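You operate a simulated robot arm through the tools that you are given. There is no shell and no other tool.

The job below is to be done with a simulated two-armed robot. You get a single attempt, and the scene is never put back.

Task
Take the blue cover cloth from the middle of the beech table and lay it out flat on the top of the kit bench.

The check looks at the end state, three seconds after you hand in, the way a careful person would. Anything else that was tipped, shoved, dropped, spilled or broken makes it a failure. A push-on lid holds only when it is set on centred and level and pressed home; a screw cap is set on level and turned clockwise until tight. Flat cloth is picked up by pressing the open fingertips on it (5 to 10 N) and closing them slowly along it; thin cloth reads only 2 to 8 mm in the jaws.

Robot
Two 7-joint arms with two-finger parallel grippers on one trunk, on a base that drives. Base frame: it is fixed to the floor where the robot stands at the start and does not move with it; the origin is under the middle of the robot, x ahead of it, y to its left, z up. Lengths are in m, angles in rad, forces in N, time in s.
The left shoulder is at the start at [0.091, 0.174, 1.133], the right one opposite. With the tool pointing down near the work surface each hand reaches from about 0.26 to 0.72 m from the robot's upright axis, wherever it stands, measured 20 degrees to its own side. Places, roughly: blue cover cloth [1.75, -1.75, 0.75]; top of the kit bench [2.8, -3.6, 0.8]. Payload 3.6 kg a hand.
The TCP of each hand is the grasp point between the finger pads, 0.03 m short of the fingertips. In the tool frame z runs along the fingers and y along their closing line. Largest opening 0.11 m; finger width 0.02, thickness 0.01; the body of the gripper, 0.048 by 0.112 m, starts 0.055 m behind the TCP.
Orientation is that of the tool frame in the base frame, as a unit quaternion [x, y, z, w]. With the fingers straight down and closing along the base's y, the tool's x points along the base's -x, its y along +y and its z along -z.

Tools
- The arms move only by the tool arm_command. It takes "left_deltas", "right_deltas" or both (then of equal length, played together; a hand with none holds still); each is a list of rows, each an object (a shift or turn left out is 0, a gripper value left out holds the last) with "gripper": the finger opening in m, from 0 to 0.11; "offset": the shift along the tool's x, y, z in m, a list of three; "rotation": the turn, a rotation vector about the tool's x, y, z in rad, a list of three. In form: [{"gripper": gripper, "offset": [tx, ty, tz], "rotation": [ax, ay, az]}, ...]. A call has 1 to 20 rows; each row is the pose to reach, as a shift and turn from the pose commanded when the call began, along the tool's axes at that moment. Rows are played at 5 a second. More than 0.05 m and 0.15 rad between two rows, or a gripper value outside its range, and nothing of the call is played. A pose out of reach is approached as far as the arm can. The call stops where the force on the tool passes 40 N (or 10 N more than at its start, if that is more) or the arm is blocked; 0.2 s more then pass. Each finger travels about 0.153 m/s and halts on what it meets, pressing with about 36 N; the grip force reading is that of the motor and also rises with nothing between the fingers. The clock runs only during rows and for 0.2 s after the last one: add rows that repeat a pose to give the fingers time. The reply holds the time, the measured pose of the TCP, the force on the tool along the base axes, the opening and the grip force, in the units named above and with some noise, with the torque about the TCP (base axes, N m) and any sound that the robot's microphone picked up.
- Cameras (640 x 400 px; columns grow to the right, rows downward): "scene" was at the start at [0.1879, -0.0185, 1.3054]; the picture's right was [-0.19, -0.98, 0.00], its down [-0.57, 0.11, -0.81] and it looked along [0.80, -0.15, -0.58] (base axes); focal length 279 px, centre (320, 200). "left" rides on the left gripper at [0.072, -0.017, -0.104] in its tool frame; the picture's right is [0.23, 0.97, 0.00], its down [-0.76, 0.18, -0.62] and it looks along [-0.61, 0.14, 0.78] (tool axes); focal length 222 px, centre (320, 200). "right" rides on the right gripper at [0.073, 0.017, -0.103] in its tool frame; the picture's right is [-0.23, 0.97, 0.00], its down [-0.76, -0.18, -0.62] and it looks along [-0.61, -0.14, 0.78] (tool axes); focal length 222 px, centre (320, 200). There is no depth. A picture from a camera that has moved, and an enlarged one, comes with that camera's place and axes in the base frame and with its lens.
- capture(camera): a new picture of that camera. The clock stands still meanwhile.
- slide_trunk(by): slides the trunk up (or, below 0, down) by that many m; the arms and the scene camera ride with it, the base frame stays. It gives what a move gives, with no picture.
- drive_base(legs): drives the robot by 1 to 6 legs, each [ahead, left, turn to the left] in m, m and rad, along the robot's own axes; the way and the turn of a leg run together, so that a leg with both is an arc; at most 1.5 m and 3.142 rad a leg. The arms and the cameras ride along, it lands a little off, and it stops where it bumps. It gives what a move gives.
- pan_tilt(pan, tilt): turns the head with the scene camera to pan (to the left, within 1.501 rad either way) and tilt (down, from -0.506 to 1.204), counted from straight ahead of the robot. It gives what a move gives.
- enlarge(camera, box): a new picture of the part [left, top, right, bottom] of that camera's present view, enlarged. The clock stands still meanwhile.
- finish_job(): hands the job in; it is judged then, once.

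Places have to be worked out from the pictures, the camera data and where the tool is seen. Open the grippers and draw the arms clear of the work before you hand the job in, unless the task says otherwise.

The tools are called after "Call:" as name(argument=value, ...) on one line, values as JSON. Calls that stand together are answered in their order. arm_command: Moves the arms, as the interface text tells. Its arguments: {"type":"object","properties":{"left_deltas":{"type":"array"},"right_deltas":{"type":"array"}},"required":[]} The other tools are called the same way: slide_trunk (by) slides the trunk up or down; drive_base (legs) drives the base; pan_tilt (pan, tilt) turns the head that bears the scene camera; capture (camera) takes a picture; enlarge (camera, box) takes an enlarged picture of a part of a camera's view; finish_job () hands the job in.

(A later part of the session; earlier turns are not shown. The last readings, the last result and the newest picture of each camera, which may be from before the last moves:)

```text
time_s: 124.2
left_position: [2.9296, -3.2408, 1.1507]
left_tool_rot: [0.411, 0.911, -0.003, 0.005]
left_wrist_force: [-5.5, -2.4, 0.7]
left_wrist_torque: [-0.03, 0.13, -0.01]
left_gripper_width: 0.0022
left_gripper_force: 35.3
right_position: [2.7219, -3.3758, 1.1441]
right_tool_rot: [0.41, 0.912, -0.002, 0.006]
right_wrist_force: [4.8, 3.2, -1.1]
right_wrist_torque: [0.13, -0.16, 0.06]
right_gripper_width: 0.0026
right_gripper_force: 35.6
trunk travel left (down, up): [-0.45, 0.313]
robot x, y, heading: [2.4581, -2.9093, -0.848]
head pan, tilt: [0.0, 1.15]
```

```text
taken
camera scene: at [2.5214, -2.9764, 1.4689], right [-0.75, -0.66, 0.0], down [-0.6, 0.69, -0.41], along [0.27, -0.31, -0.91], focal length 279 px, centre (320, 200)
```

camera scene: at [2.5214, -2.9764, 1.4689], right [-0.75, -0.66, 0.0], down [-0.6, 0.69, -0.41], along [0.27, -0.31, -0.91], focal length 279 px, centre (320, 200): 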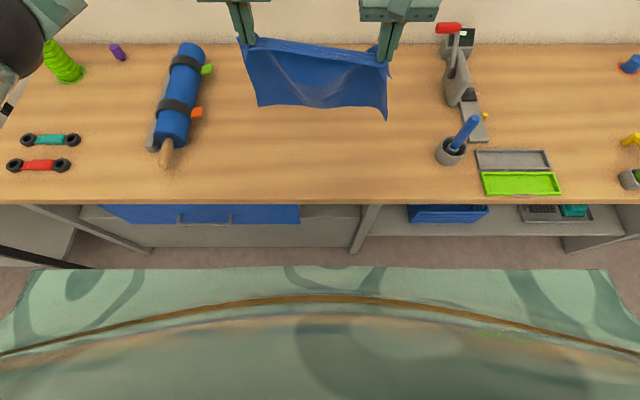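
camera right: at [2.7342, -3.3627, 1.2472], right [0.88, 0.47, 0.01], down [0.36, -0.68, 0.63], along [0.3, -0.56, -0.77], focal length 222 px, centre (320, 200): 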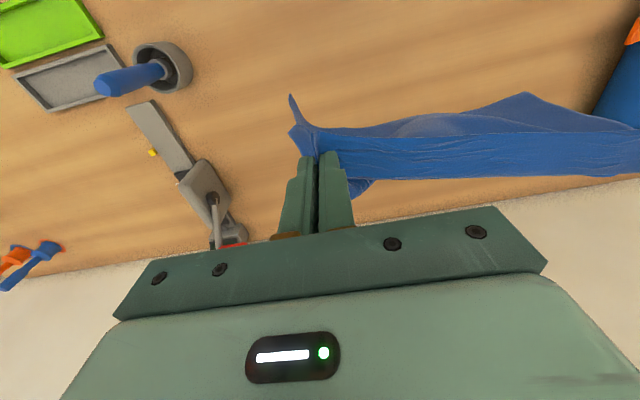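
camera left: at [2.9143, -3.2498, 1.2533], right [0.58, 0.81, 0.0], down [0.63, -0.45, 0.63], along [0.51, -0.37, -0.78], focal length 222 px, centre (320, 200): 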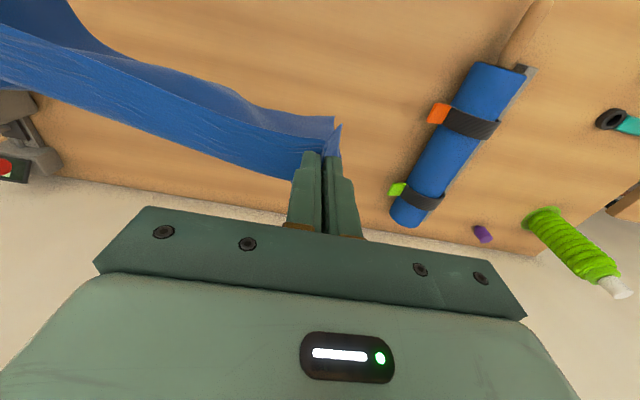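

The left hand is 0.034 m ahead of the right after the clipped reach; I square the hands (equal distance and height) and then drive 0.07 m closer.

Call:
arm_command(left_deltas=[{"offset": [0.012, 0, 0.001]}, {"offset": [0.024, 0, 0.002]}, {"offset": [0.034, 0, 0.0035]}, {"offset": [0.034, 0, 0.0035]}, {"offset": [0.034, 0, 0.0035]}], right_deltas=[{"offset": [0, 0, -0.001]}, {"offset": [0, 0, -0.002]}, {"offset": [0, 0, -0.0035]}, {"offset": [0, 0, -0.0035]}, {"offset": [0, 0, -0.0035]}])

Call:
drive_base(legs=[[0.07, 0, 0]])

Call:
capture(camera="scene")

```text
time_s: 125.3
left_position: [2.9078, -3.2156, 1.1459]
left_tool_rot: [0.41, 0.912, -0.002, 0.006]
left_wrist_force: [-0.3, 0.5, -0.2]
left_wrist_torque: [-0.01, 0.02, 0.0]
left_gripper_width: 0.0023
left_gripper_force: 36.0
right_position: [2.7239, -3.3749, 1.1466]
right_tool_rot: [0.411, 0.912, -0.002, 0.006]
right_wrist_force: [1.0, 0.1, 0.5]
right_wrist_torque: [0.01, -0.03, 0.01]
right_gripper_width: 0.0022
right_gripper_force: 36.0
trunk travel left (down, up): [-0.45, 0.313]
robot x, y, heading: [2.4591, -2.906, -0.852]
head pan, tilt: [0.0, 1.15]
```

```text
time_s: 126.4
left_position: [2.9542, -3.2708, 1.1467]
left_tool_rot: [0.412, 0.911, -0.002, 0.004]
left_wrist_force: [-0.9, -0.4, -0.4]
left_wrist_torque: [0.01, 0.06, 0.05]
left_gripper_width: 0.0023
left_gripper_force: 36.1
right_position: [2.7712, -3.4307, 1.1477]
right_tool_rot: [0.411, 0.912, -0.001, 0.006]
right_wrist_force: [0.5, 0.0, -1.2]
right_wrist_torque: [0.03, -0.04, 0.04]
right_gripper_width: 0.0025
right_gripper_force: 36.5
trunk travel left (down, up): [-0.45, 0.313]
robot x, y, heading: [2.5074, -2.9625, -0.849]
head pan, tilt: [0.0, 1.15]
```

```text
taken
camera scene: at [2.569, -3.0306, 1.4688], right [-0.75, -0.66, 0.0], down [-0.6, 0.69, -0.41], along [0.27, -0.31, -0.91], focal length 279 px, centre (320, 200)
```

scene: 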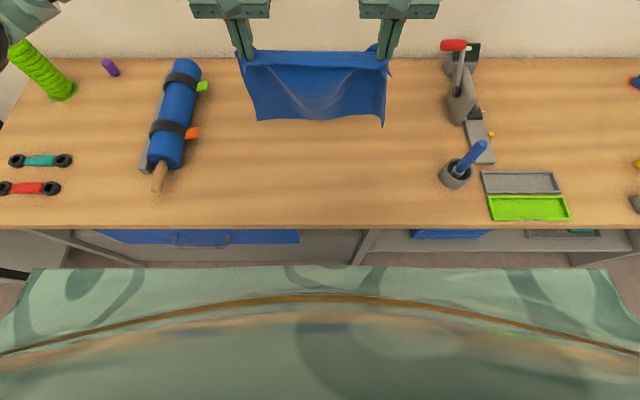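

Edge is now 0.315 m ahead, hands square at 0.527 m, free strip on the bench is right -0.34..+0.33. I extend 0.055 m and lower 0.07 m so the cloth's bottom edge comes just above the bench.

Call:
arm_command(left_deltas=[{"offset": [-0.015, 0, 0.01]}, {"offset": [-0.03, 0, 0.02]}, {"offset": [-0.045, 0, 0.03]}, {"offset": [-0.055, 0, 0.04]}, {"offset": [-0.055, 0, 0.05]}, {"offset": [-0.055, 0, 0.06]}, {"offset": [-0.055, 0, 0.07]}, {"offset": [-0.055, 0, 0.07]}, {"offset": [-0.055, 0, 0.07]}], right_deltas=[{"offset": [-0.015, 0, 0.01]}, {"offset": [-0.03, 0, 0.02]}, {"offset": [-0.045, 0, 0.03]}, {"offset": [-0.055, 0, 0.04]}, {"offset": [-0.055, 0, 0.05]}, {"offset": [-0.055, 0, 0.06]}, {"offset": [-0.055, 0, 0.07]}, {"offset": [-0.055, 0, 0.07]}, {"offset": [-0.055, 0, 0.07]}])

Call:
pan_tilt(pan=0.0, tilt=0.9)

Call:
capture(camera="scene")

Call:
capture(camera="left")

```text
time_s: 128.4
left_position: [2.9918, -3.3115, 1.0765]
left_tool_rot: [0.411, 0.912, -0.004, 0.005]
left_wrist_force: [-0.7, -1.1, -0.1]
left_wrist_torque: [-0.03, 0.03, 0.07]
left_gripper_width: 0.0023
left_gripper_force: 35.9
right_position: [2.8062, -3.4714, 1.0774]
right_tool_rot: [0.411, 0.912, -0.002, 0.005]
right_wrist_force: [0.6, 0.3, 0.4]
right_wrist_torque: [0.01, -0.04, 0.03]
right_gripper_width: 0.0023
right_gripper_force: 35.8
trunk travel left (down, up): [-0.45, 0.313]
robot x, y, heading: [2.511, -2.9592, -0.857]
head pan, tilt: [0.0, 1.15]
```

```text
time_s: 129.1
left_position: [2.9907, -3.3122, 1.0771]
left_tool_rot: [0.412, 0.911, -0.004, 0.006]
left_wrist_force: [-1.5, 0.5, 0.3]
left_wrist_torque: [-0.05, 0.04, 0.0]
left_gripper_width: 0.0022
left_gripper_force: 36.6
right_position: [2.807, -3.4705, 1.0784]
right_tool_rot: [0.411, 0.912, -0.001, 0.005]
right_wrist_force: [1.8, 0.3, -0.3]
right_wrist_torque: [0.05, -0.01, 0.07]
right_gripper_width: 0.0023
right_gripper_force: 35.3
trunk travel left (down, up): [-0.45, 0.313]
robot x, y, heading: [2.5057, -2.9608, -0.846]
head pan, tilt: [0.0, 0.901]
```

```text
taken
camera scene: at [2.579, -3.0419, 1.4857], right [-0.75, -0.66, 0.0], down [-0.52, 0.59, -0.62], along [0.41, -0.47, -0.78], focal length 279 px, centre (320, 200)
```

scene: 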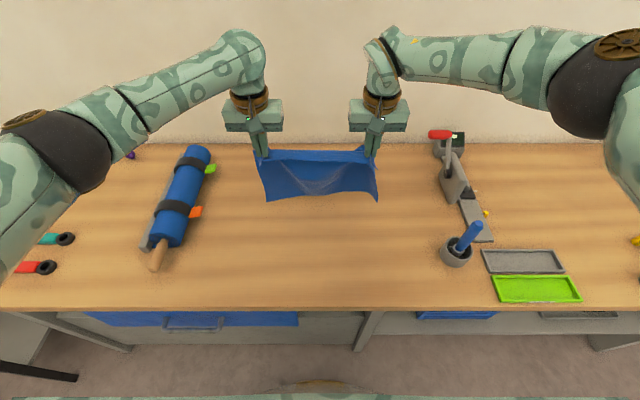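

```text
taken
camera left: at [2.9293, -3.2679, 1.1795], right [0.58, 0.81, 0.0], down [0.63, -0.45, 0.63], along [0.51, -0.37, -0.78], focal length 222 px, centre (320, 200)
```

left: 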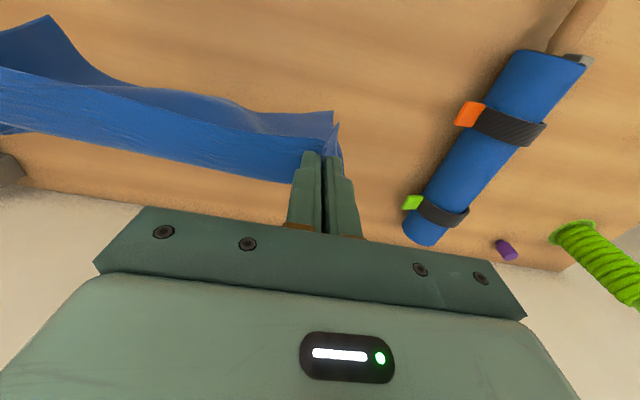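

The cloth's lower edge seems ~5 cm above the bench at about 0.61 m ahead. I lower the hands 0.05 m straight down and look again.

Call:
arm_command(left_deltas=[{"offset": [0, 0, 0.01]}, {"offset": [0, 0, 0.02]}, {"offset": [0, 0, 0.03]}, {"offset": [0, 0, 0.04]}, {"offset": [0, 0, 0.05]}, {"offset": [0, 0, 0.05]}, {"offset": [0, 0, 0.05]}], right_deltas=[{"offset": [0, 0, 0.01]}, {"offset": [0, 0, 0.02]}, {"offset": [0, 0, 0.03]}, {"offset": [0, 0, 0.04]}, {"offset": [0, 0, 0.05]}, {"offset": [0, 0, 0.05]}, {"offset": [0, 0, 0.05]}])

Call:
capture(camera="scene")

Call:
capture(camera="left")

Call:
capture(camera="right")

```text
time_s: 130.7
left_position: [2.9908, -3.3117, 1.0274]
left_tool_rot: [0.412, 0.911, -0.004, 0.004]
left_wrist_force: [-0.5, -0.4, -0.2]
left_wrist_torque: [-0.01, 0.02, 0.03]
left_gripper_width: 0.002
left_gripper_force: 35.9
right_position: [2.8074, -3.4708, 1.027]
right_tool_rot: [0.411, 0.912, -0.001, 0.006]
right_wrist_force: [0.0, 0.0, -0.4]
right_wrist_torque: [0.01, -0.02, 0.01]
right_gripper_width: 0.0023
right_gripper_force: 35.9
trunk travel left (down, up): [-0.45, 0.313]
robot x, y, heading: [2.5077, -2.9595, -0.85]
head pan, tilt: [0.0, 0.901]
```

```text
taken
camera scene: at [2.5791, -3.042, 1.4857], right [-0.75, -0.66, 0.0], down [-0.52, 0.59, -0.62], along [0.41, -0.47, -0.78], focal length 279 px, centre (320, 200)
```

scene: 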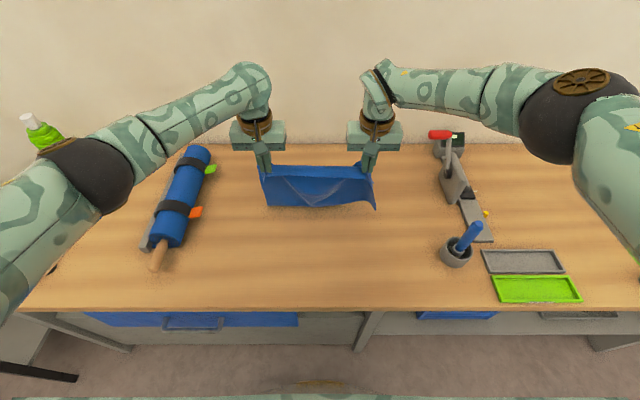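

```text
taken
camera left: at [2.9291, -3.2687, 1.1298], right [0.58, 0.81, 0.0], down [0.63, -0.45, 0.63], along [0.51, -0.37, -0.78], focal length 222 px, centre (320, 200)
```

left: 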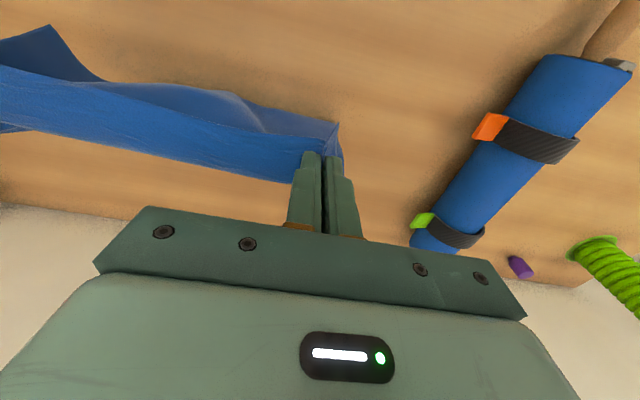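

```text
taken
camera right: at [2.7724, -3.4048, 1.1313], right [0.88, 0.47, 0.01], down [0.36, -0.68, 0.63], along [0.3, -0.55, -0.77], focal length 222 px, centre (320, 200)
```

right: 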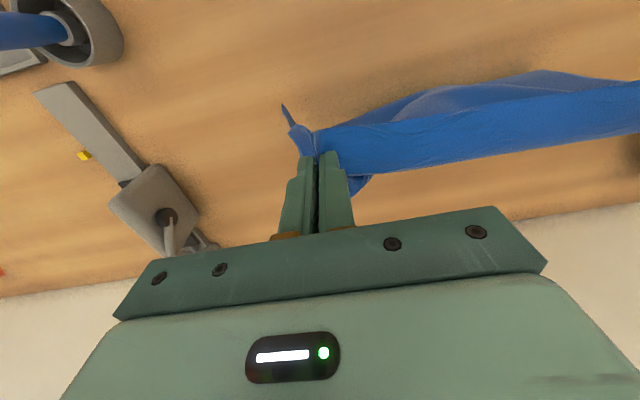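

Triangulation puts the lower cloth corner at z≈0.807, 0.62 m ahead: it's just reaching the bench. I start laying: hands move back and down together on a gentle path, first half.

Call:
arm_command(left_deltas=[{"offset": [0.015, 0, 0.009]}, {"offset": [0.03, 0, 0.019]}, {"offset": [0.045, 0, 0.029]}, {"offset": [0.06, 0, 0.041]}, {"offset": [0.075, 0, 0.053]}, {"offset": [0.09, 0, 0.066]}, {"offset": [0.09, 0, 0.066]}, {"offset": [0.09, 0, 0.066]}], right_deltas=[{"offset": [0.015, 0, 0.009]}, {"offset": [0.03, 0, 0.019]}, {"offset": [0.045, 0, 0.029]}, {"offset": [0.06, 0, 0.041]}, {"offset": [0.075, 0, 0.053]}, {"offset": [0.09, 0, 0.066]}, {"offset": [0.09, 0, 0.066]}, {"offset": [0.09, 0, 0.066]}])

Call:
capture(camera="scene")

Call:
capture(camera="left")

Call:
capture(camera="right")

```text
time_s: 132.5
left_position: [2.9306, -3.2438, 0.9586]
left_tool_rot: [0.412, 0.911, -0.004, 0.005]
left_wrist_force: [-0.1, -0.6, 1.4]
left_wrist_torque: [-0.02, -0.03, 0.05]
left_gripper_width: 0.0023
left_gripper_force: 35.7
right_position: [2.7479, -3.4036, 0.9613]
right_tool_rot: [0.41, 0.912, -0.002, 0.005]
right_wrist_force: [0.0, 0.8, -0.4]
right_wrist_torque: [0.02, -0.03, 0.06]
right_gripper_width: 0.0024
right_gripper_force: 36.0
trunk travel left (down, up): [-0.45, 0.313]
robot x, y, heading: [2.5068, -2.9551, -0.849]
head pan, tilt: [0.0, 0.901]
```

```text
taken
camera scene: at [2.5789, -3.0417, 1.4858], right [-0.75, -0.66, 0.0], down [-0.52, 0.59, -0.62], along [0.41, -0.47, -0.78], focal length 279 px, centre (320, 200)
```

scene: 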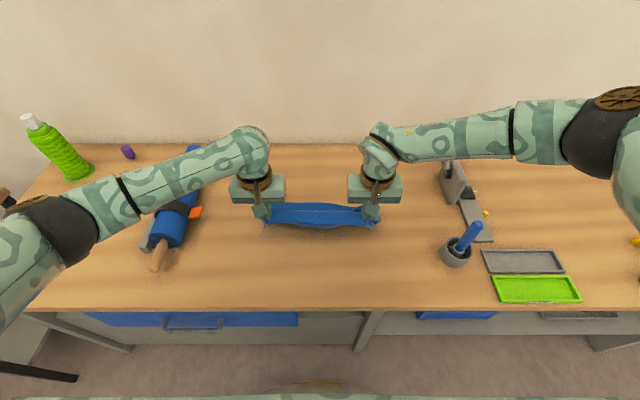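

```text
taken
camera left: at [2.8687, -3.2004, 1.0621], right [0.58, 0.81, 0.0], down [0.63, -0.45, 0.63], along [0.51, -0.37, -0.78], focal length 222 px, centre (320, 200)
```

left: 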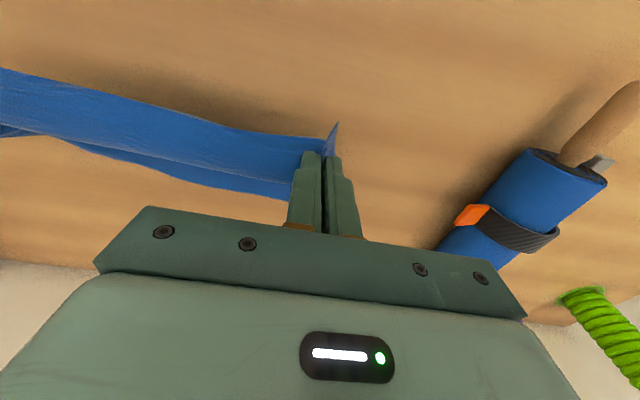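

```text
taken
camera right: at [2.7127, -3.3376, 1.065], right [0.88, 0.47, 0.01], down [0.36, -0.68, 0.63], along [0.3, -0.55, -0.77], focal length 222 px, centre (320, 200)
```

right: 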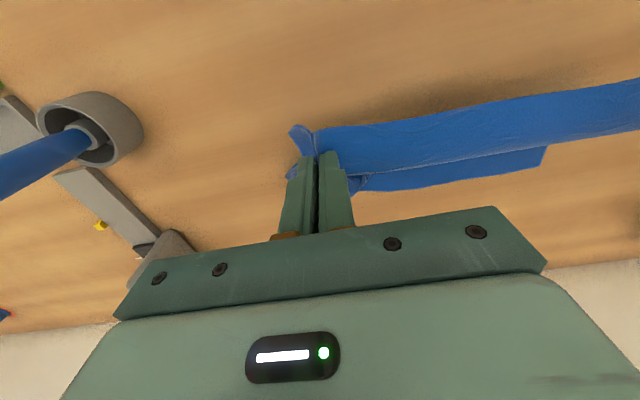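

The far edge lies on the bench at ≈0.625 m and stays put while the hands come back. I continue the lay-down to about 1 cm above the bench.

Call:
arm_command(left_deltas=[{"offset": [0.013, 0, 0.011]}, {"offset": [0.025, 0, 0.022]}, {"offset": [0.038, 0, 0.035]}, {"offset": [0.05, 0, 0.048]}, {"offset": [0.063, 0, 0.063]}, {"offset": [0.075, 0, 0.078]}, {"offset": [0.086, 0, 0.092]}, {"offset": [0.095, 0, 0.104]}, {"offset": [0.102, 0, 0.113]}, {"offset": [0.107, 0, 0.119]}, {"offset": [0.107, 0, 0.119]}, {"offset": [0.107, 0, 0.119]}], right_deltas=[{"offset": [0.013, 0, 0.011]}, {"offset": [0.025, 0, 0.022]}, {"offset": [0.038, 0, 0.035]}, {"offset": [0.05, 0, 0.048]}, {"offset": [0.063, 0, 0.063]}, {"offset": [0.075, 0, 0.078]}, {"offset": [0.086, 0, 0.092]}, {"offset": [0.095, 0, 0.104]}, {"offset": [0.102, 0, 0.113]}, {"offset": [0.107, 0, 0.119]}, {"offset": [0.107, 0, 0.119]}, {"offset": [0.107, 0, 0.119]}])

Call:
capture(camera="scene")

Call:
capture(camera="left")

Call:
capture(camera="right")

```text
time_s: 135.1
left_position: [2.8628, -3.1662, 0.8398]
left_tool_rot: [0.411, 0.911, -0.003, 0.005]
left_wrist_force: [0.5, -1.4, 0.5]
left_wrist_torque: [-0.01, -0.02, 0.04]
left_gripper_width: 0.0021
left_gripper_force: 36.0
right_position: [2.6791, -3.3253, 0.8403]
right_tool_rot: [0.411, 0.912, -0.002, 0.006]
right_wrist_force: [1.1, -0.2, -0.3]
right_wrist_torque: [-0.01, 0.0, 0.03]
right_gripper_width: 0.0022
right_gripper_force: 36.0
trunk travel left (down, up): [-0.45, 0.313]
robot x, y, heading: [2.5086, -2.9547, -0.851]
head pan, tilt: [0.0, 0.901]
```

```text
taken
camera scene: at [2.5789, -3.0417, 1.4858], right [-0.75, -0.66, 0.0], down [-0.52, 0.59, -0.62], along [0.41, -0.47, -0.78], focal length 279 px, centre (320, 200)
```

scene: 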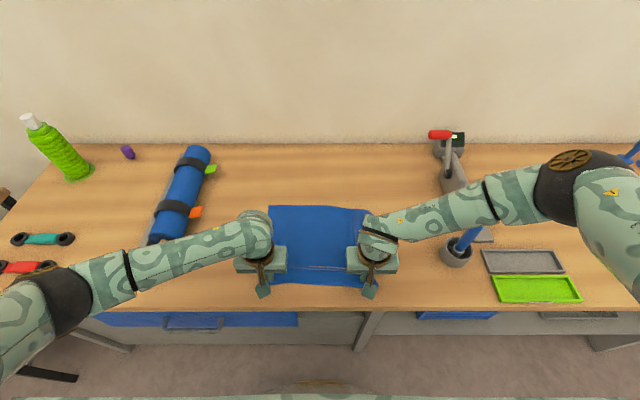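

```text
taken
camera left: at [2.7997, -3.1228, 0.9424], right [0.58, 0.81, 0.0], down [0.63, -0.45, 0.63], along [0.51, -0.37, -0.78], focal length 222 px, centre (320, 200)
```

left: 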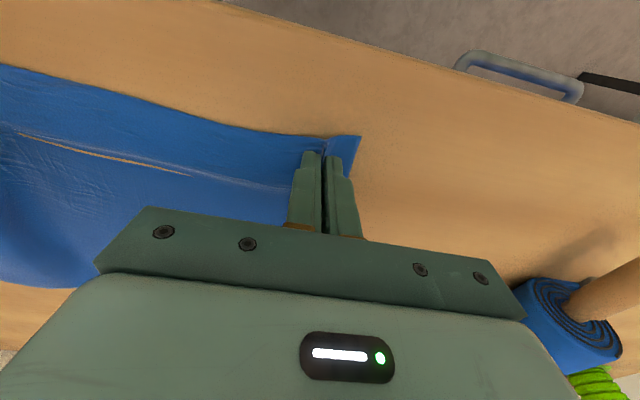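

```text
taken
camera right: at [2.6434, -3.2584, 0.9441], right [0.88, 0.47, 0.01], down [0.36, -0.68, 0.63], along [0.3, -0.55, -0.77], focal length 222 px, centre (320, 200)
```

right: 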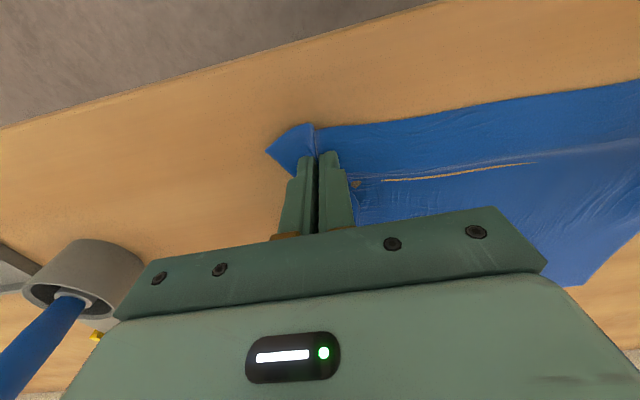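

The cloth is laid out taut: far edge ≈0.628 m, grips ≈0.388 m, bench edge ≈0.316 m. I lower the hands the last centimetre onto the bench in small steps to feel contact.

Call:
arm_command(left_deltas=[{"offset": [0.001, 0, 0.003]}, {"offset": [0.002, 0, 0.006]}, {"offset": [0.002, 0, 0.009]}, {"offset": [0.002, 0, 0.011]}, {"offset": [0.002, 0, 0.011]}], right_deltas=[{"offset": [0.001, 0, 0.003]}, {"offset": [0.002, 0, 0.006]}, {"offset": [0.002, 0, 0.009]}, {"offset": [0.002, 0, 0.011]}, {"offset": [0.002, 0, 0.011]}])

```text
time_s: 136.3
left_position: [2.8605, -3.1651, 0.8309]
left_tool_rot: [0.411, 0.911, -0.005, 0.008]
left_wrist_force: [3.4, 2.3, 23.3]
left_wrist_torque: [0.19, -0.01, 0.01]
left_gripper_width: 0.0022
left_gripper_force: 35.7
right_position: [2.6778, -3.3233, 0.8316]
right_tool_rot: [0.412, 0.911, -0.003, 0.009]
right_wrist_force: [-2.2, -6.3, 32.6]
right_wrist_torque: [-0.17, 0.17, 0.05]
right_gripper_width: 0.0023
right_gripper_force: 36.1
trunk travel left (down, up): [-0.45, 0.313]
robot x, y, heading: [2.5105, -2.9532, -0.847]
head pan, tilt: [0.0, 0.901]
```

Contact: left 23 N, right 33 N, a bit much. I ease both up to a light press.

Call:
arm_command(left_deltas=[{"offset": [0, 0, -0.001]}, {"offset": [0, 0, -0.002]}, {"offset": [0, 0, -0.002]}], right_deltas=[{"offset": [0, 0, -0.0015]}, {"offset": [0, 0, -0.003]}, {"offset": [0, 0, -0.003]}])

```text
time_s: 137.1
left_position: [2.8604, -3.1641, 0.8317]
left_tool_rot: [0.411, 0.912, -0.004, 0.005]
left_wrist_force: [4.3, -0.1, 28.1]
left_wrist_torque: [0.14, -0.08, 0.01]
left_gripper_width: 0.0022
left_gripper_force: 36.0
right_position: [2.6773, -3.3219, 0.8318]
right_tool_rot: [0.411, 0.912, -0.001, 0.005]
right_wrist_force: [-0.3, 0.0, -0.5]
right_wrist_torque: [0.0, 0.0, 0.04]
right_gripper_width: 0.002
right_gripper_force: 36.1
trunk travel left (down, up): [-0.45, 0.313]
robot x, y, heading: [2.5054, -2.9566, -0.847]
head pan, tilt: [0.0, 0.901]
```

Right is free now and left carries 28 N; I ease the left another 2.5 mm.

Call:
arm_command(left_deltas=[{"offset": [0, 0, -0.0013]}, {"offset": [0, 0, -0.0025]}, {"offset": [0, 0, -0.0025]}])

Call:
capture(camera="left")

Call:
capture(camera="right")

```text
time_s: 137.9
left_position: [2.8592, -3.1636, 0.8317]
left_tool_rot: [0.411, 0.911, -0.002, 0.004]
left_wrist_force: [-1.0, 0.3, 1.6]
left_wrist_torque: [-0.01, 0.05, 0.04]
left_gripper_width: 0.0021
left_gripper_force: 36.6
right_position: [2.6788, -3.3226, 0.8325]
right_tool_rot: [0.411, 0.912, -0.002, 0.007]
right_wrist_force: [0.1, -1.1, -0.2]
right_wrist_torque: [-0.03, 0.01, 0.03]
right_gripper_width: 0.0023
right_gripper_force: 35.8
trunk travel left (down, up): [-0.45, 0.313]
robot x, y, heading: [2.507, -2.958, -0.848]
head pan, tilt: [0.0, 0.901]
```

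```text
taken
camera left: at [2.7976, -3.1203, 0.9346], right [0.58, 0.81, 0.0], down [0.63, -0.45, 0.63], along [0.51, -0.37, -0.78], focal length 222 px, centre (320, 200)
```

left: 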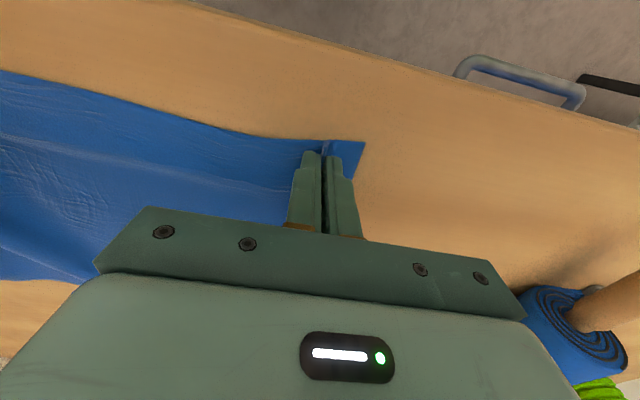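

```text
taken
camera right: at [2.6425, -3.2567, 0.9362], right [0.88, 0.47, 0.01], down [0.36, -0.68, 0.63], along [0.3, -0.55, -0.77], focal length 222 px, centre (320, 200)
```

right: 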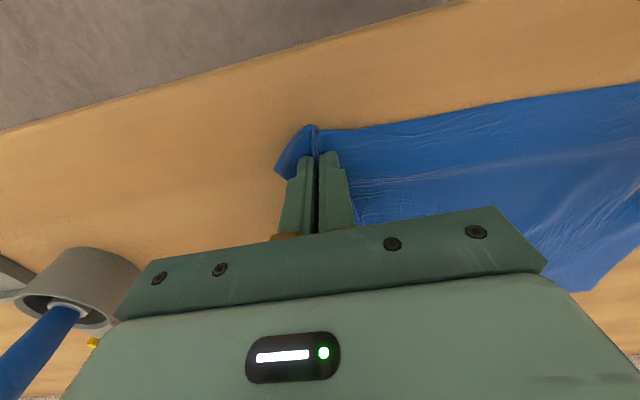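

Both hands are just at the bench (2 N / 0 N) with the cloth lying flat between. I press down ~1 mm to get a light, even press before opening.

Call:
arm_command(left_deltas=[{"offset": [0, 0, 0.0006]}, {"offset": [0, 0, 0.0006]}], right_deltas=[{"offset": [0, 0, 0.001]}, {"offset": [0, 0, 0.001]}])

```text
time_s: 138.5
left_position: [2.8612, -3.1642, 0.8324]
left_tool_rot: [0.412, 0.911, -0.003, 0.005]
left_wrist_force: [-0.8, -0.7, 0.4]
left_wrist_torque: [-0.04, 0.01, 0.03]
left_gripper_width: 0.002
left_gripper_force: 36.2
right_position: [2.678, -3.3233, 0.8308]
right_tool_rot: [0.412, 0.911, -0.001, 0.008]
right_wrist_force: [-1.3, -1.4, 11.2]
right_wrist_torque: [-0.03, 0.03, -0.01]
right_gripper_width: 0.0022
right_gripper_force: 36.2
trunk travel left (down, up): [-0.45, 0.313]
robot x, y, heading: [2.5085, -2.9563, -0.852]
head pan, tilt: [0.0, 0.901]
```

Right 11 N, left 0 N; small trims.

Call:
arm_command(left_deltas=[{"offset": [0, 0, 0.0008]}, {"offset": [0, 0, 0.0008]}], right_deltas=[{"offset": [0, 0, -0.0004]}, {"offset": [0, 0, -0.0004]}])

```text
time_s: 139.1
left_position: [2.862, -3.1643, 0.8324]
left_tool_rot: [0.411, 0.911, -0.004, 0.005]
left_wrist_force: [-0.9, -0.1, 0.6]
left_wrist_torque: [0.01, 0.02, 0.04]
left_gripper_width: 0.0022
left_gripper_force: 36.4
right_position: [2.6786, -3.3233, 0.832]
right_tool_rot: [0.41, 0.912, -0.001, 0.008]
right_wrist_force: [-0.2, -2.6, 10.3]
right_wrist_torque: [0.01, -0.01, 0.0]
right_gripper_width: 0.0022
right_gripper_force: 35.9
trunk travel left (down, up): [-0.45, 0.313]
robot x, y, heading: [2.5061, -2.9576, -0.851]
head pan, tilt: [0.0, 0.901]
```

Left still free; I lower it 1 mm more and ease the right 0.4 mm.

Call:
arm_command(left_deltas=[{"offset": [0, 0, 0.001]}, {"offset": [0, 0, 0.001]}], right_deltas=[{"offset": [0, 0, -0.0004]}, {"offset": [0, 0, -0.0004]}])

```text
time_s: 139.7
left_position: [2.8616, -3.1638, 0.8315]
left_tool_rot: [0.411, 0.911, -0.004, 0.006]
left_wrist_force: [0.6, 1.7, 10.9]
left_wrist_torque: [0.16, 0.01, 0.01]
left_gripper_width: 0.0022
left_gripper_force: 35.7
right_position: [2.6784, -3.3233, 0.8315]
right_tool_rot: [0.411, 0.912, -0.002, 0.008]
right_wrist_force: [2.1, -1.9, 6.4]
right_wrist_torque: [-0.03, -0.05, 0.06]
right_gripper_width: 0.0024
right_gripper_force: 36.2
trunk travel left (down, up): [-0.45, 0.313]
robot x, y, heading: [2.5092, -2.9598, -0.844]
head pan, tilt: [0.0, 0.901]
```

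Left 11 N, right 6 N: good enough after a 0.4 mm trim. Now I open slowly while moving each hand outward by half the opening, so the inner finger stays put and the outer finger spreads the pleat out to the corner.

Call:
arm_command(left_deltas=[{"gripper": 0.004, "offset": [0, 0.001, -0.0004]}, {"gripper": 0.007, "offset": [0, 0.0025, -0.0004]}, {"gripper": 0.01, "offset": [0, 0.004, -0.0004]}, {"gripper": 0.013, "offset": [0, 0.0055, -0.0004]}, {"gripper": 0.016, "offset": [0, 0.007, -0.0004]}, {"gripper": 0.019, "offset": [0, 0.0085, -0.0004]}, {"gripper": 0.022, "offset": [0, 0.01, -0.0004]}, {"gripper": 0.022, "offset": [0, 0.01, -0.0004]}], right_deltas=[{"gripper": 0.004, "offset": [0, -0.001, 0]}, {"gripper": 0.007, "offset": [0, -0.0025, 0]}, {"gripper": 0.01, "offset": [0, -0.004, 0]}, {"gripper": 0.013, "offset": [0, -0.0055, 0]}, {"gripper": 0.016, "offset": [0, -0.007, 0]}, {"gripper": 0.019, "offset": [0, -0.0085, 0]}, {"gripper": 0.022, "offset": [0, -0.01, 0]}, {"gripper": 0.022, "offset": [0, -0.01, 0]}])

Call:
capture(camera="left")

Call:
capture(camera="right")

```text
time_s: 141.5
left_position: [2.8672, -3.1572, 0.8309]
left_tool_rot: [0.412, 0.911, -0.004, 0.005]
left_wrist_force: [-1.5, -2.1, 12.0]
left_wrist_torque: [-0.02, 0.12, 0.01]
left_gripper_width: 0.0222
left_gripper_force: 0.1
right_position: [2.6686, -3.3303, 0.831]
right_tool_rot: [0.411, 0.912, 0.0, 0.006]
right_wrist_force: [0.1, -0.4, 0.5]
right_wrist_torque: [0.03, 0.0, 0.0]
right_gripper_width: 0.022
right_gripper_force: 1.2
trunk travel left (down, up): [-0.45, 0.313]
robot x, y, heading: [2.5075, -2.9588, -0.85]
head pan, tilt: [0.0, 0.901]
```

```text
taken
camera left: at [2.8051, -3.1139, 0.9341], right [0.58, 0.81, 0.0], down [0.63, -0.45, 0.63], along [0.51, -0.37, -0.77], focal length 222 px, centre (320, 200)
```

left: 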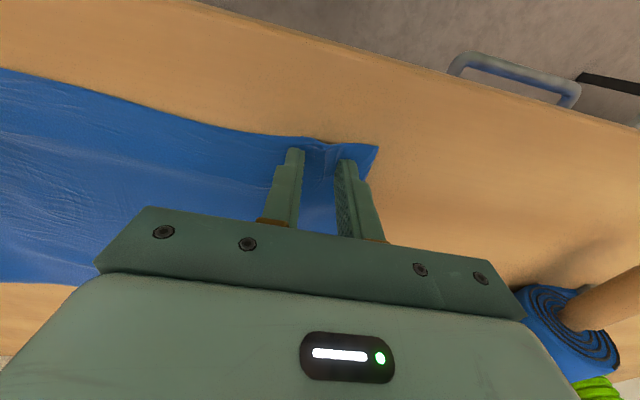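

```text
taken
camera right: at [2.634, -3.2638, 0.936], right [0.88, 0.47, 0.01], down [0.36, -0.68, 0.63], along [0.3, -0.55, -0.77], focal length 222 px, centre (320, 200)
```

right: 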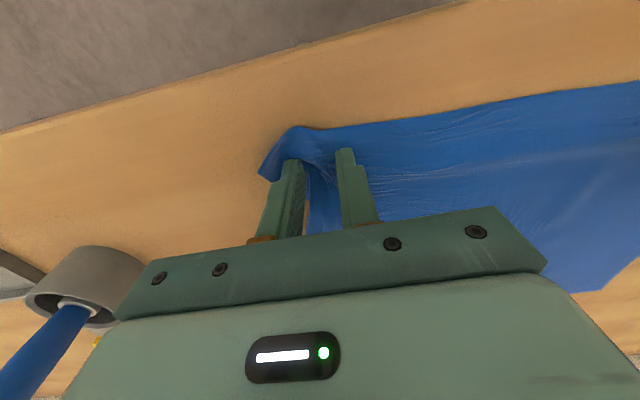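

The pleats are opening out. I continue to 0.05 m with the same outward shift, pressing the right a little more.

Call:
arm_command(left_deltas=[{"gripper": 0.022, "offset": [0, 0, -0.0004]}, {"gripper": 0.026, "offset": [0, 0.002, -0.0004]}, {"gripper": 0.03, "offset": [0, 0.004, -0.0004]}, {"gripper": 0.034, "offset": [0, 0.006, -0.0004]}, {"gripper": 0.038, "offset": [0, 0.008, -0.0004]}, {"gripper": 0.042, "offset": [0, 0.01, -0.0004]}, {"gripper": 0.046, "offset": [0, 0.012, -0.0004]}, {"gripper": 0.05, "offset": [0, 0.014, -0.0004]}, {"gripper": 0.05, "offset": [0, 0.014, -0.0004]}], right_deltas=[{"gripper": 0.022, "offset": [0, 0, 0.0008]}, {"gripper": 0.026, "offset": [0, -0.002, 0.0008]}, {"gripper": 0.03, "offset": [0, -0.004, 0.0008]}, {"gripper": 0.034, "offset": [0, -0.006, 0.0008]}, {"gripper": 0.038, "offset": [0, -0.008, 0.0008]}, {"gripper": 0.042, "offset": [0, -0.01, 0.0008]}, {"gripper": 0.046, "offset": [0, -0.012, 0.0008]}, {"gripper": 0.05, "offset": [0, -0.014, 0.0008]}, {"gripper": 0.05, "offset": [0, -0.014, 0.0008]}])

Call:
capture(camera="left")

Call:
capture(camera="right")

```text
time_s: 143.5
left_position: [2.8787, -3.1472, 0.8327]
left_tool_rot: [0.412, 0.911, -0.003, 0.005]
left_wrist_force: [-3.0, -2.8, 6.7]
left_wrist_torque: [-0.03, 0.06, 0.02]
left_gripper_width: 0.0493
left_gripper_force: 0.2
right_position: [2.659, -3.3379, 0.8332]
right_tool_rot: [0.411, 0.912, -0.001, 0.007]
right_wrist_force: [5.8, 5.1, 9.4]
right_wrist_torque: [0.04, 0.01, -0.07]
right_gripper_width: 0.0481
right_gripper_force: 0.1
trunk travel left (down, up): [-0.45, 0.313]
robot x, y, heading: [2.5082, -2.9544, -0.851]
head pan, tilt: [0.0, 0.901]
```

```text
taken
camera left: at [2.8158, -3.1043, 0.9342], right [0.58, 0.81, 0.0], down [0.63, -0.45, 0.63], along [0.51, -0.37, -0.77], focal length 222 px, centre (320, 200)
```

left: 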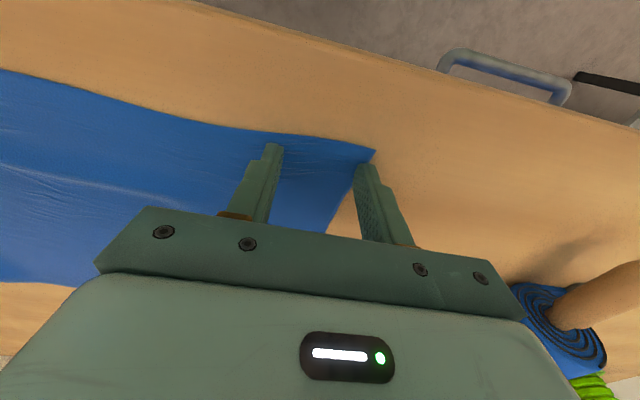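

```text
taken
camera right: at [2.6244, -3.2716, 0.9356], right [0.88, 0.48, 0.01], down [0.36, -0.68, 0.63], along [0.31, -0.55, -0.77], focal length 222 px, centre (320, 200)
```

right: 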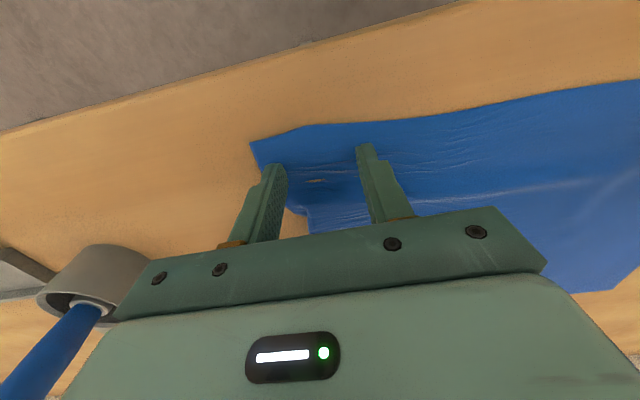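

Both pleats are spread out flat. I lift both hands straight up and look at the whole cloth.

Call:
arm_command(left_deltas=[{"offset": [0, 0, -0.004]}, {"offset": [0, 0, -0.012]}, {"offset": [0, 0, -0.025]}, {"offset": [0, 0, -0.045]}, {"offset": [0, 0, -0.075]}, {"offset": [0, 0, -0.11]}, {"offset": [0, 0, -0.15]}, {"offset": [0, 0, -0.19]}, {"offset": [0, 0, -0.19]}], right_deltas=[{"offset": [0, 0, -0.004]}, {"offset": [0, 0, -0.012]}, {"offset": [0, 0, -0.025]}, {"offset": [0, 0, -0.045]}, {"offset": [0, 0, -0.075]}, {"offset": [0, 0, -0.11]}, {"offset": [0, 0, -0.15]}, {"offset": [0, 0, -0.19]}, {"offset": [0, 0, -0.19]}])

Call:
capture(camera="scene")

Call:
capture(camera="left")

Call:
capture(camera="right")

```text
time_s: 145.5
left_position: [2.878, -3.1463, 1.0207]
left_tool_rot: [0.412, 0.911, -0.002, 0.005]
left_wrist_force: [0.0, 0.3, -0.7]
left_wrist_torque: [-0.02, -0.01, 0.01]
left_gripper_width: 0.0499
left_gripper_force: 0.0
right_position: [2.6601, -3.3396, 1.0223]
right_tool_rot: [0.411, 0.912, -0.002, 0.006]
right_wrist_force: [0.3, -0.4, 0.6]
right_wrist_torque: [0.02, 0.0, 0.01]
right_gripper_width: 0.0501
right_gripper_force: 0.0
trunk travel left (down, up): [-0.45, 0.313]
robot x, y, heading: [2.507, -2.9594, -0.849]
head pan, tilt: [0.0, 0.901]
```

```text
taken
camera scene: at [2.5792, -3.0421, 1.4857], right [-0.75, -0.66, 0.0], down [-0.52, 0.59, -0.62], along [0.41, -0.47, -0.78], focal length 279 px, centre (320, 200)
```

scene: 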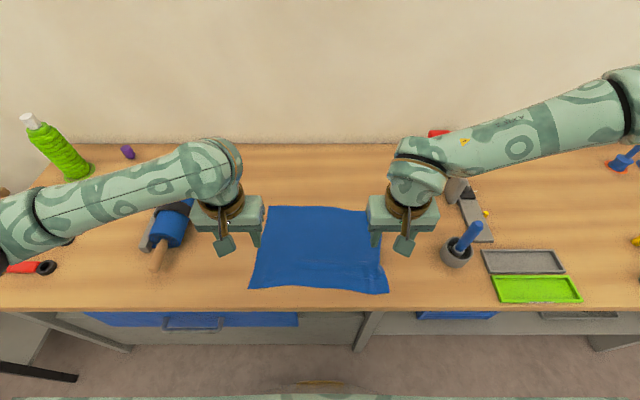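

```text
taken
camera left: at [2.8155, -3.103, 1.1234], right [0.58, 0.81, 0.0], down [0.63, -0.45, 0.63], along [0.51, -0.37, -0.78], focal length 222 px, centre (320, 200)
```

left: 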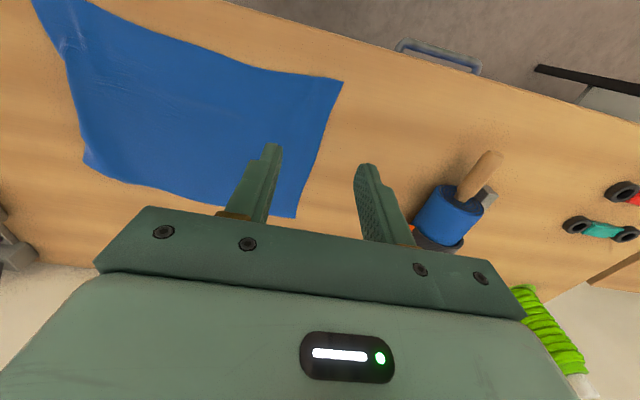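

```text
taken
camera right: at [2.6236, -3.2724, 1.1255], right [0.88, 0.47, 0.01], down [0.37, -0.68, 0.63], along [0.3, -0.55, -0.78], focal length 222 px, centre (320, 200)
```

right: 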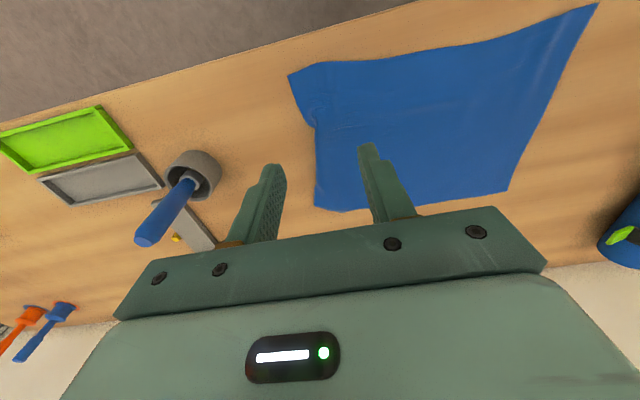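

The cloth lies spread with its near edge ~4.5 cm inside the bench edge. I raise the hands a bit more and move them apart to see the far-right corner properly.

Call:
arm_command(left_deltas=[{"offset": [0, 0, -0.04]}, {"offset": [0, 0, -0.08]}, {"offset": [0.01, 0.03, -0.1]}, {"offset": [0.02, 0.06, -0.1]}, {"offset": [0.03, 0.09, -0.1]}, {"offset": [0.03, 0.12, -0.1]}, {"offset": [0.03, 0.12, -0.1]}], right_deltas=[{"offset": [0, 0, -0.04]}, {"offset": [0, 0, -0.08]}, {"offset": [0.01, -0.03, -0.1]}, {"offset": [0.02, -0.06, -0.1]}, {"offset": [0.03, -0.09, -0.1]}, {"offset": [0.03, -0.12, -0.1]}, {"offset": [0.03, -0.12, -0.1]}])

Call:
capture(camera="scene")

Call:
enlarge(camera="scene", box=[220, 180, 420, 305])

Call:
capture(camera="right")

```text
time_s: 147.1
left_position: [2.9473, -3.0448, 1.1205]
left_tool_rot: [0.411, 0.912, -0.005, 0.006]
left_wrist_force: [-0.1, 0.2, -0.5]
left_wrist_torque: [0.0, 0.04, -0.01]
left_gripper_width: 0.0504
left_gripper_force: 0.0
right_position: [2.5476, -3.3966, 1.1199]
right_tool_rot: [0.411, 0.912, -0.001, 0.006]
right_wrist_force: [-0.4, -0.3, 0.3]
right_wrist_torque: [-0.02, 0.03, 0.01]
right_gripper_width: 0.0503
right_gripper_force: 0.0
trunk travel left (down, up): [-0.45, 0.313]
robot x, y, heading: [2.5087, -2.9604, -0.847]
head pan, tilt: [0.0, 0.901]
```

```text
taken
camera scene: at [2.5795, -3.0421, 1.4857], right [-0.75, -0.66, 0.0], down [-0.52, 0.59, -0.62], along [0.41, -0.47, -0.78], focal length 279 px, centre (320, 200)
```

scene: 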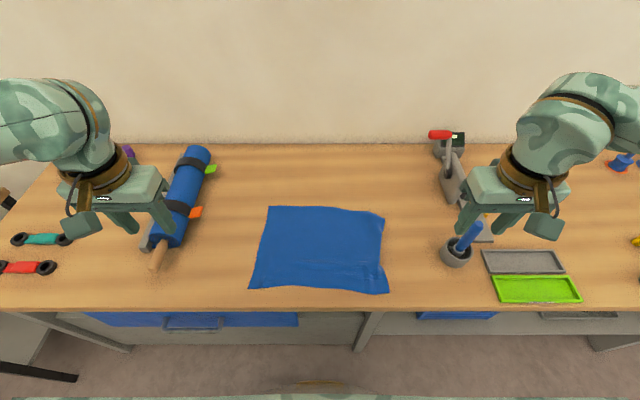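

```text
3.20 times, centred on (320, 242) of scene
camera zoom: at [2.5795, -3.0421, 1.4857], right [-0.75, -0.66, 0.0], down [-0.52, 0.59, -0.62], along [0.41, -0.47, -0.78], focal length 894 px, centre (320, 64)
```

zoom: 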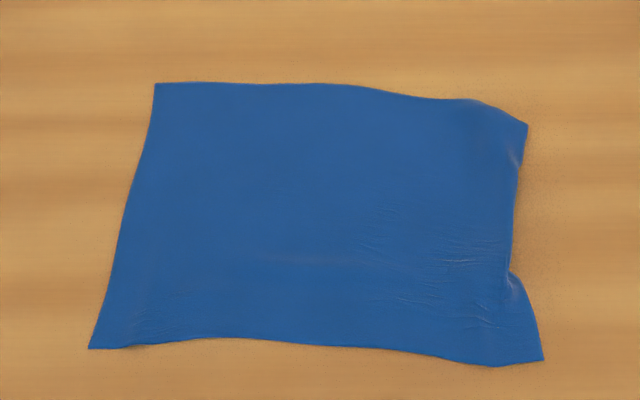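

```text
taken
camera right: at [2.512, -3.3296, 1.224], right [0.88, 0.47, 0.01], down [0.36, -0.68, 0.63], along [0.3, -0.55, -0.77], focal length 222 px, centre (320, 200)
```

right: 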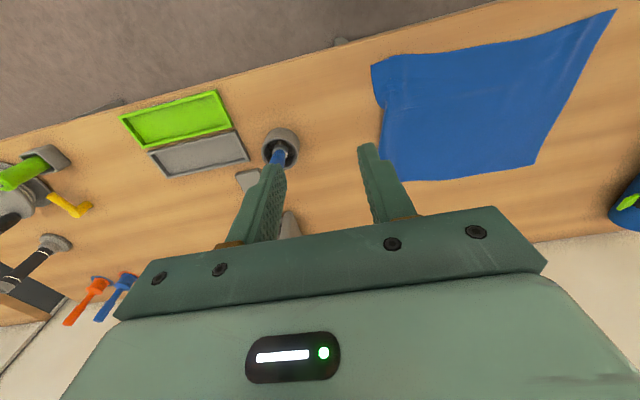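

Only the right side is a bit drawn in: its far corner is at (0.58, 0.194) versus 0.628 for the left one, with small ridges along the right edge. I zoom in on these.

Call:
enlarge(camera="scene", box=[340, 195, 420, 245])

Call:
enlarge(camera="right", box=[350, 40, 630, 215])

Call:
enlarge(camera="scene", box=[340, 245, 420, 295])

```text
8.00 times, centred on (380, 220) of scene
camera zoom: at [2.5795, -3.0421, 1.4857], right [-0.75, -0.66, 0.0], down [-0.52, 0.59, -0.62], along [0.41, -0.47, -0.78], focal length 2234 px, centre (-160, 40)
```

zoom: 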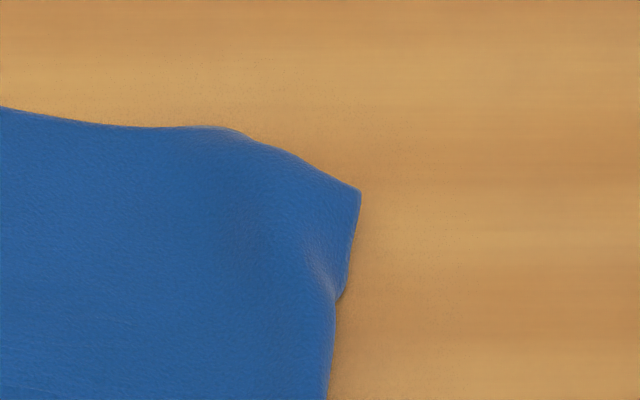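

```text
2.29 times, centred on (490, 128) of right
camera zoom: at [2.512, -3.3296, 1.224], right [0.88, 0.47, 0.01], down [0.36, -0.68, 0.63], along [0.3, -0.55, -0.77], focal length 508 px, centre (-69, 366)
```

zoom: 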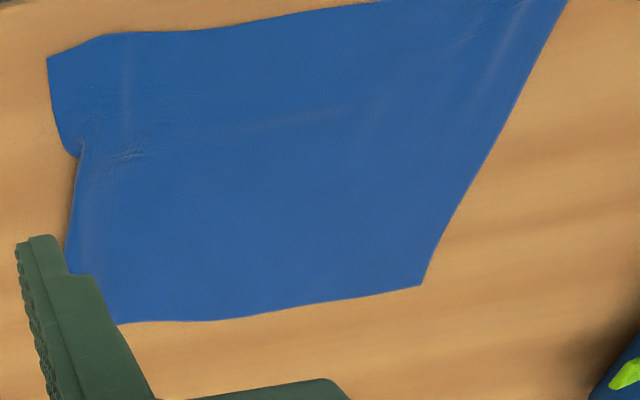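

```text
8.00 times, centred on (380, 270) of scene
camera zoom: at [2.5795, -3.0421, 1.4857], right [-0.75, -0.66, 0.0], down [-0.52, 0.59, -0.62], along [0.41, -0.47, -0.78], focal length 2234 px, centre (-160, -360)
```

zoom: 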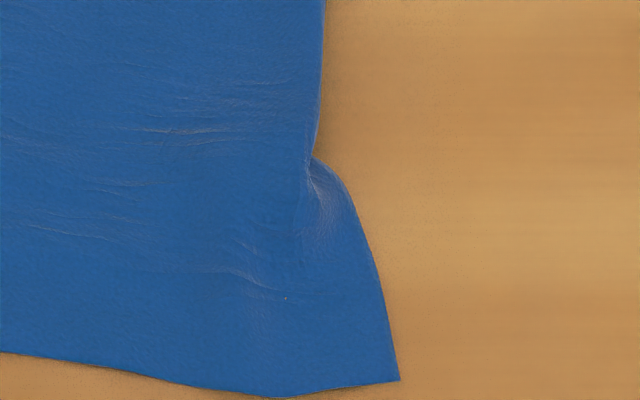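

The right edge has a small tuck at mid-length and the far-right corner is ~4 cm short. I'll smooth it: right fingers closed, pressed lightly just inside that corner and drawn forward. First I bring the closed right hand over the point (0.557, 0.17), 3 cm above.

Call:
arm_command(right_deltas=[{"gripper": 0.03, "offset": [0, 0.03, 0]}, {"gripper": 0.0, "offset": [0, 0.06, 0]}, {"gripper": 0.0, "offset": [0, 0.089, 0]}, {"offset": [-0.035, 0.089, 0]}, {"offset": [-0.07, 0.089, 0]}, {"offset": [-0.105, 0.089, 0]}, {"offset": [-0.14, 0.089, 0.02]}, {"offset": [-0.175, 0.089, 0.05]}, {"offset": [-0.203, 0.089, 0.09]}, {"offset": [-0.203, 0.089, 0.13]}, {"offset": [-0.203, 0.089, 0.17]}, {"offset": [-0.203, 0.089, 0.21]}, {"offset": [-0.203, 0.089, 0.25]}, {"offset": [-0.203, 0.089, 0.25]}])

Call:
capture(camera="scene")

Call:
capture(camera="right")

```text
time_s: 150.1
left_position: [2.948, -3.0446, 1.1219]
left_tool_rot: [0.412, 0.911, -0.002, 0.006]
left_wrist_force: [-0.9, 0.3, 1.4]
left_wrist_torque: [-0.03, -0.02, 0.0]
left_gripper_width: 0.05
left_gripper_force: 0.1
right_position: [2.7517, -3.4885, 0.8709]
right_tool_rot: [0.41, 0.912, -0.002, 0.005]
right_wrist_force: [-0.3, 1.3, 0.2]
right_wrist_torque: [0.01, -0.01, -0.01]
right_gripper_width: 0.0
right_gripper_force: 35.7
trunk travel left (down, up): [-0.45, 0.313]
robot x, y, heading: [2.5082, -2.958, -0.844]
head pan, tilt: [0.0, 0.901]
```

```text
taken
camera scene: at [2.5786, -3.0419, 1.4858], right [-0.75, -0.66, 0.0], down [-0.52, 0.59, -0.62], along [0.41, -0.47, -0.78], focal length 279 px, centre (320, 200)
```

scene: 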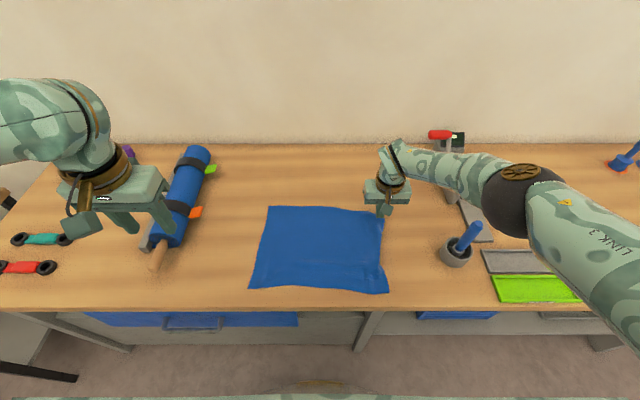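

```text
taken
camera right: at [2.716, -3.4225, 0.976], right [0.88, 0.47, 0.01], down [0.36, -0.68, 0.63], along [0.3, -0.55, -0.77], focal length 222 px, centre (320, 200)
```

right: 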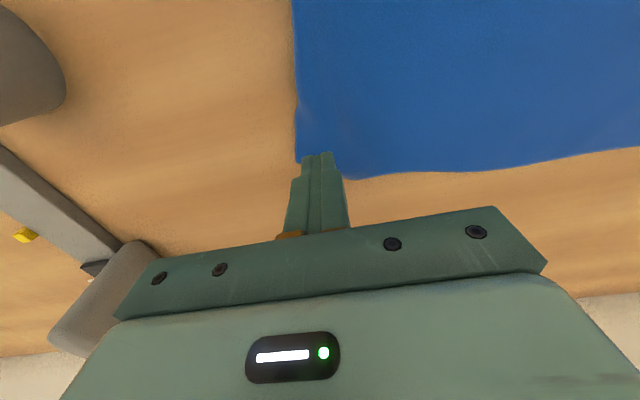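

The fingers are right above the far-right corner area. I lower gently towards contact.

Call:
arm_command(right_deltas=[{"offset": [0, 0, 0.012]}, {"offset": [0, 0, 0.024]}, {"offset": [0, 0, 0.033]}, {"offset": [0, 0, 0.037]}, {"offset": [0, 0, 0.037]}])

```text
time_s: 151.3
left_position: [2.9474, -3.0446, 1.121]
left_tool_rot: [0.412, 0.911, -0.002, 0.005]
left_wrist_force: [-0.4, 0.2, 0.6]
left_wrist_torque: [0.01, 0.02, -0.02]
left_gripper_width: 0.05
left_gripper_force: 0.1
right_position: [2.7443, -3.4797, 0.8417]
right_tool_rot: [0.411, 0.912, -0.001, 0.007]
right_wrist_force: [-0.4, -0.5, -0.4]
right_wrist_torque: [-0.01, 0.0, 0.0]
right_gripper_width: 0.0
right_gripper_force: 36.0
right hand out of reach, approached as far as the arm can: row 2, 3, 4, 5
trunk travel left (down, up): [-0.45, 0.313]
robot x, y, heading: [2.5056, -2.9601, -0.848]
head pan, tilt: [0.0, 0.901]
```

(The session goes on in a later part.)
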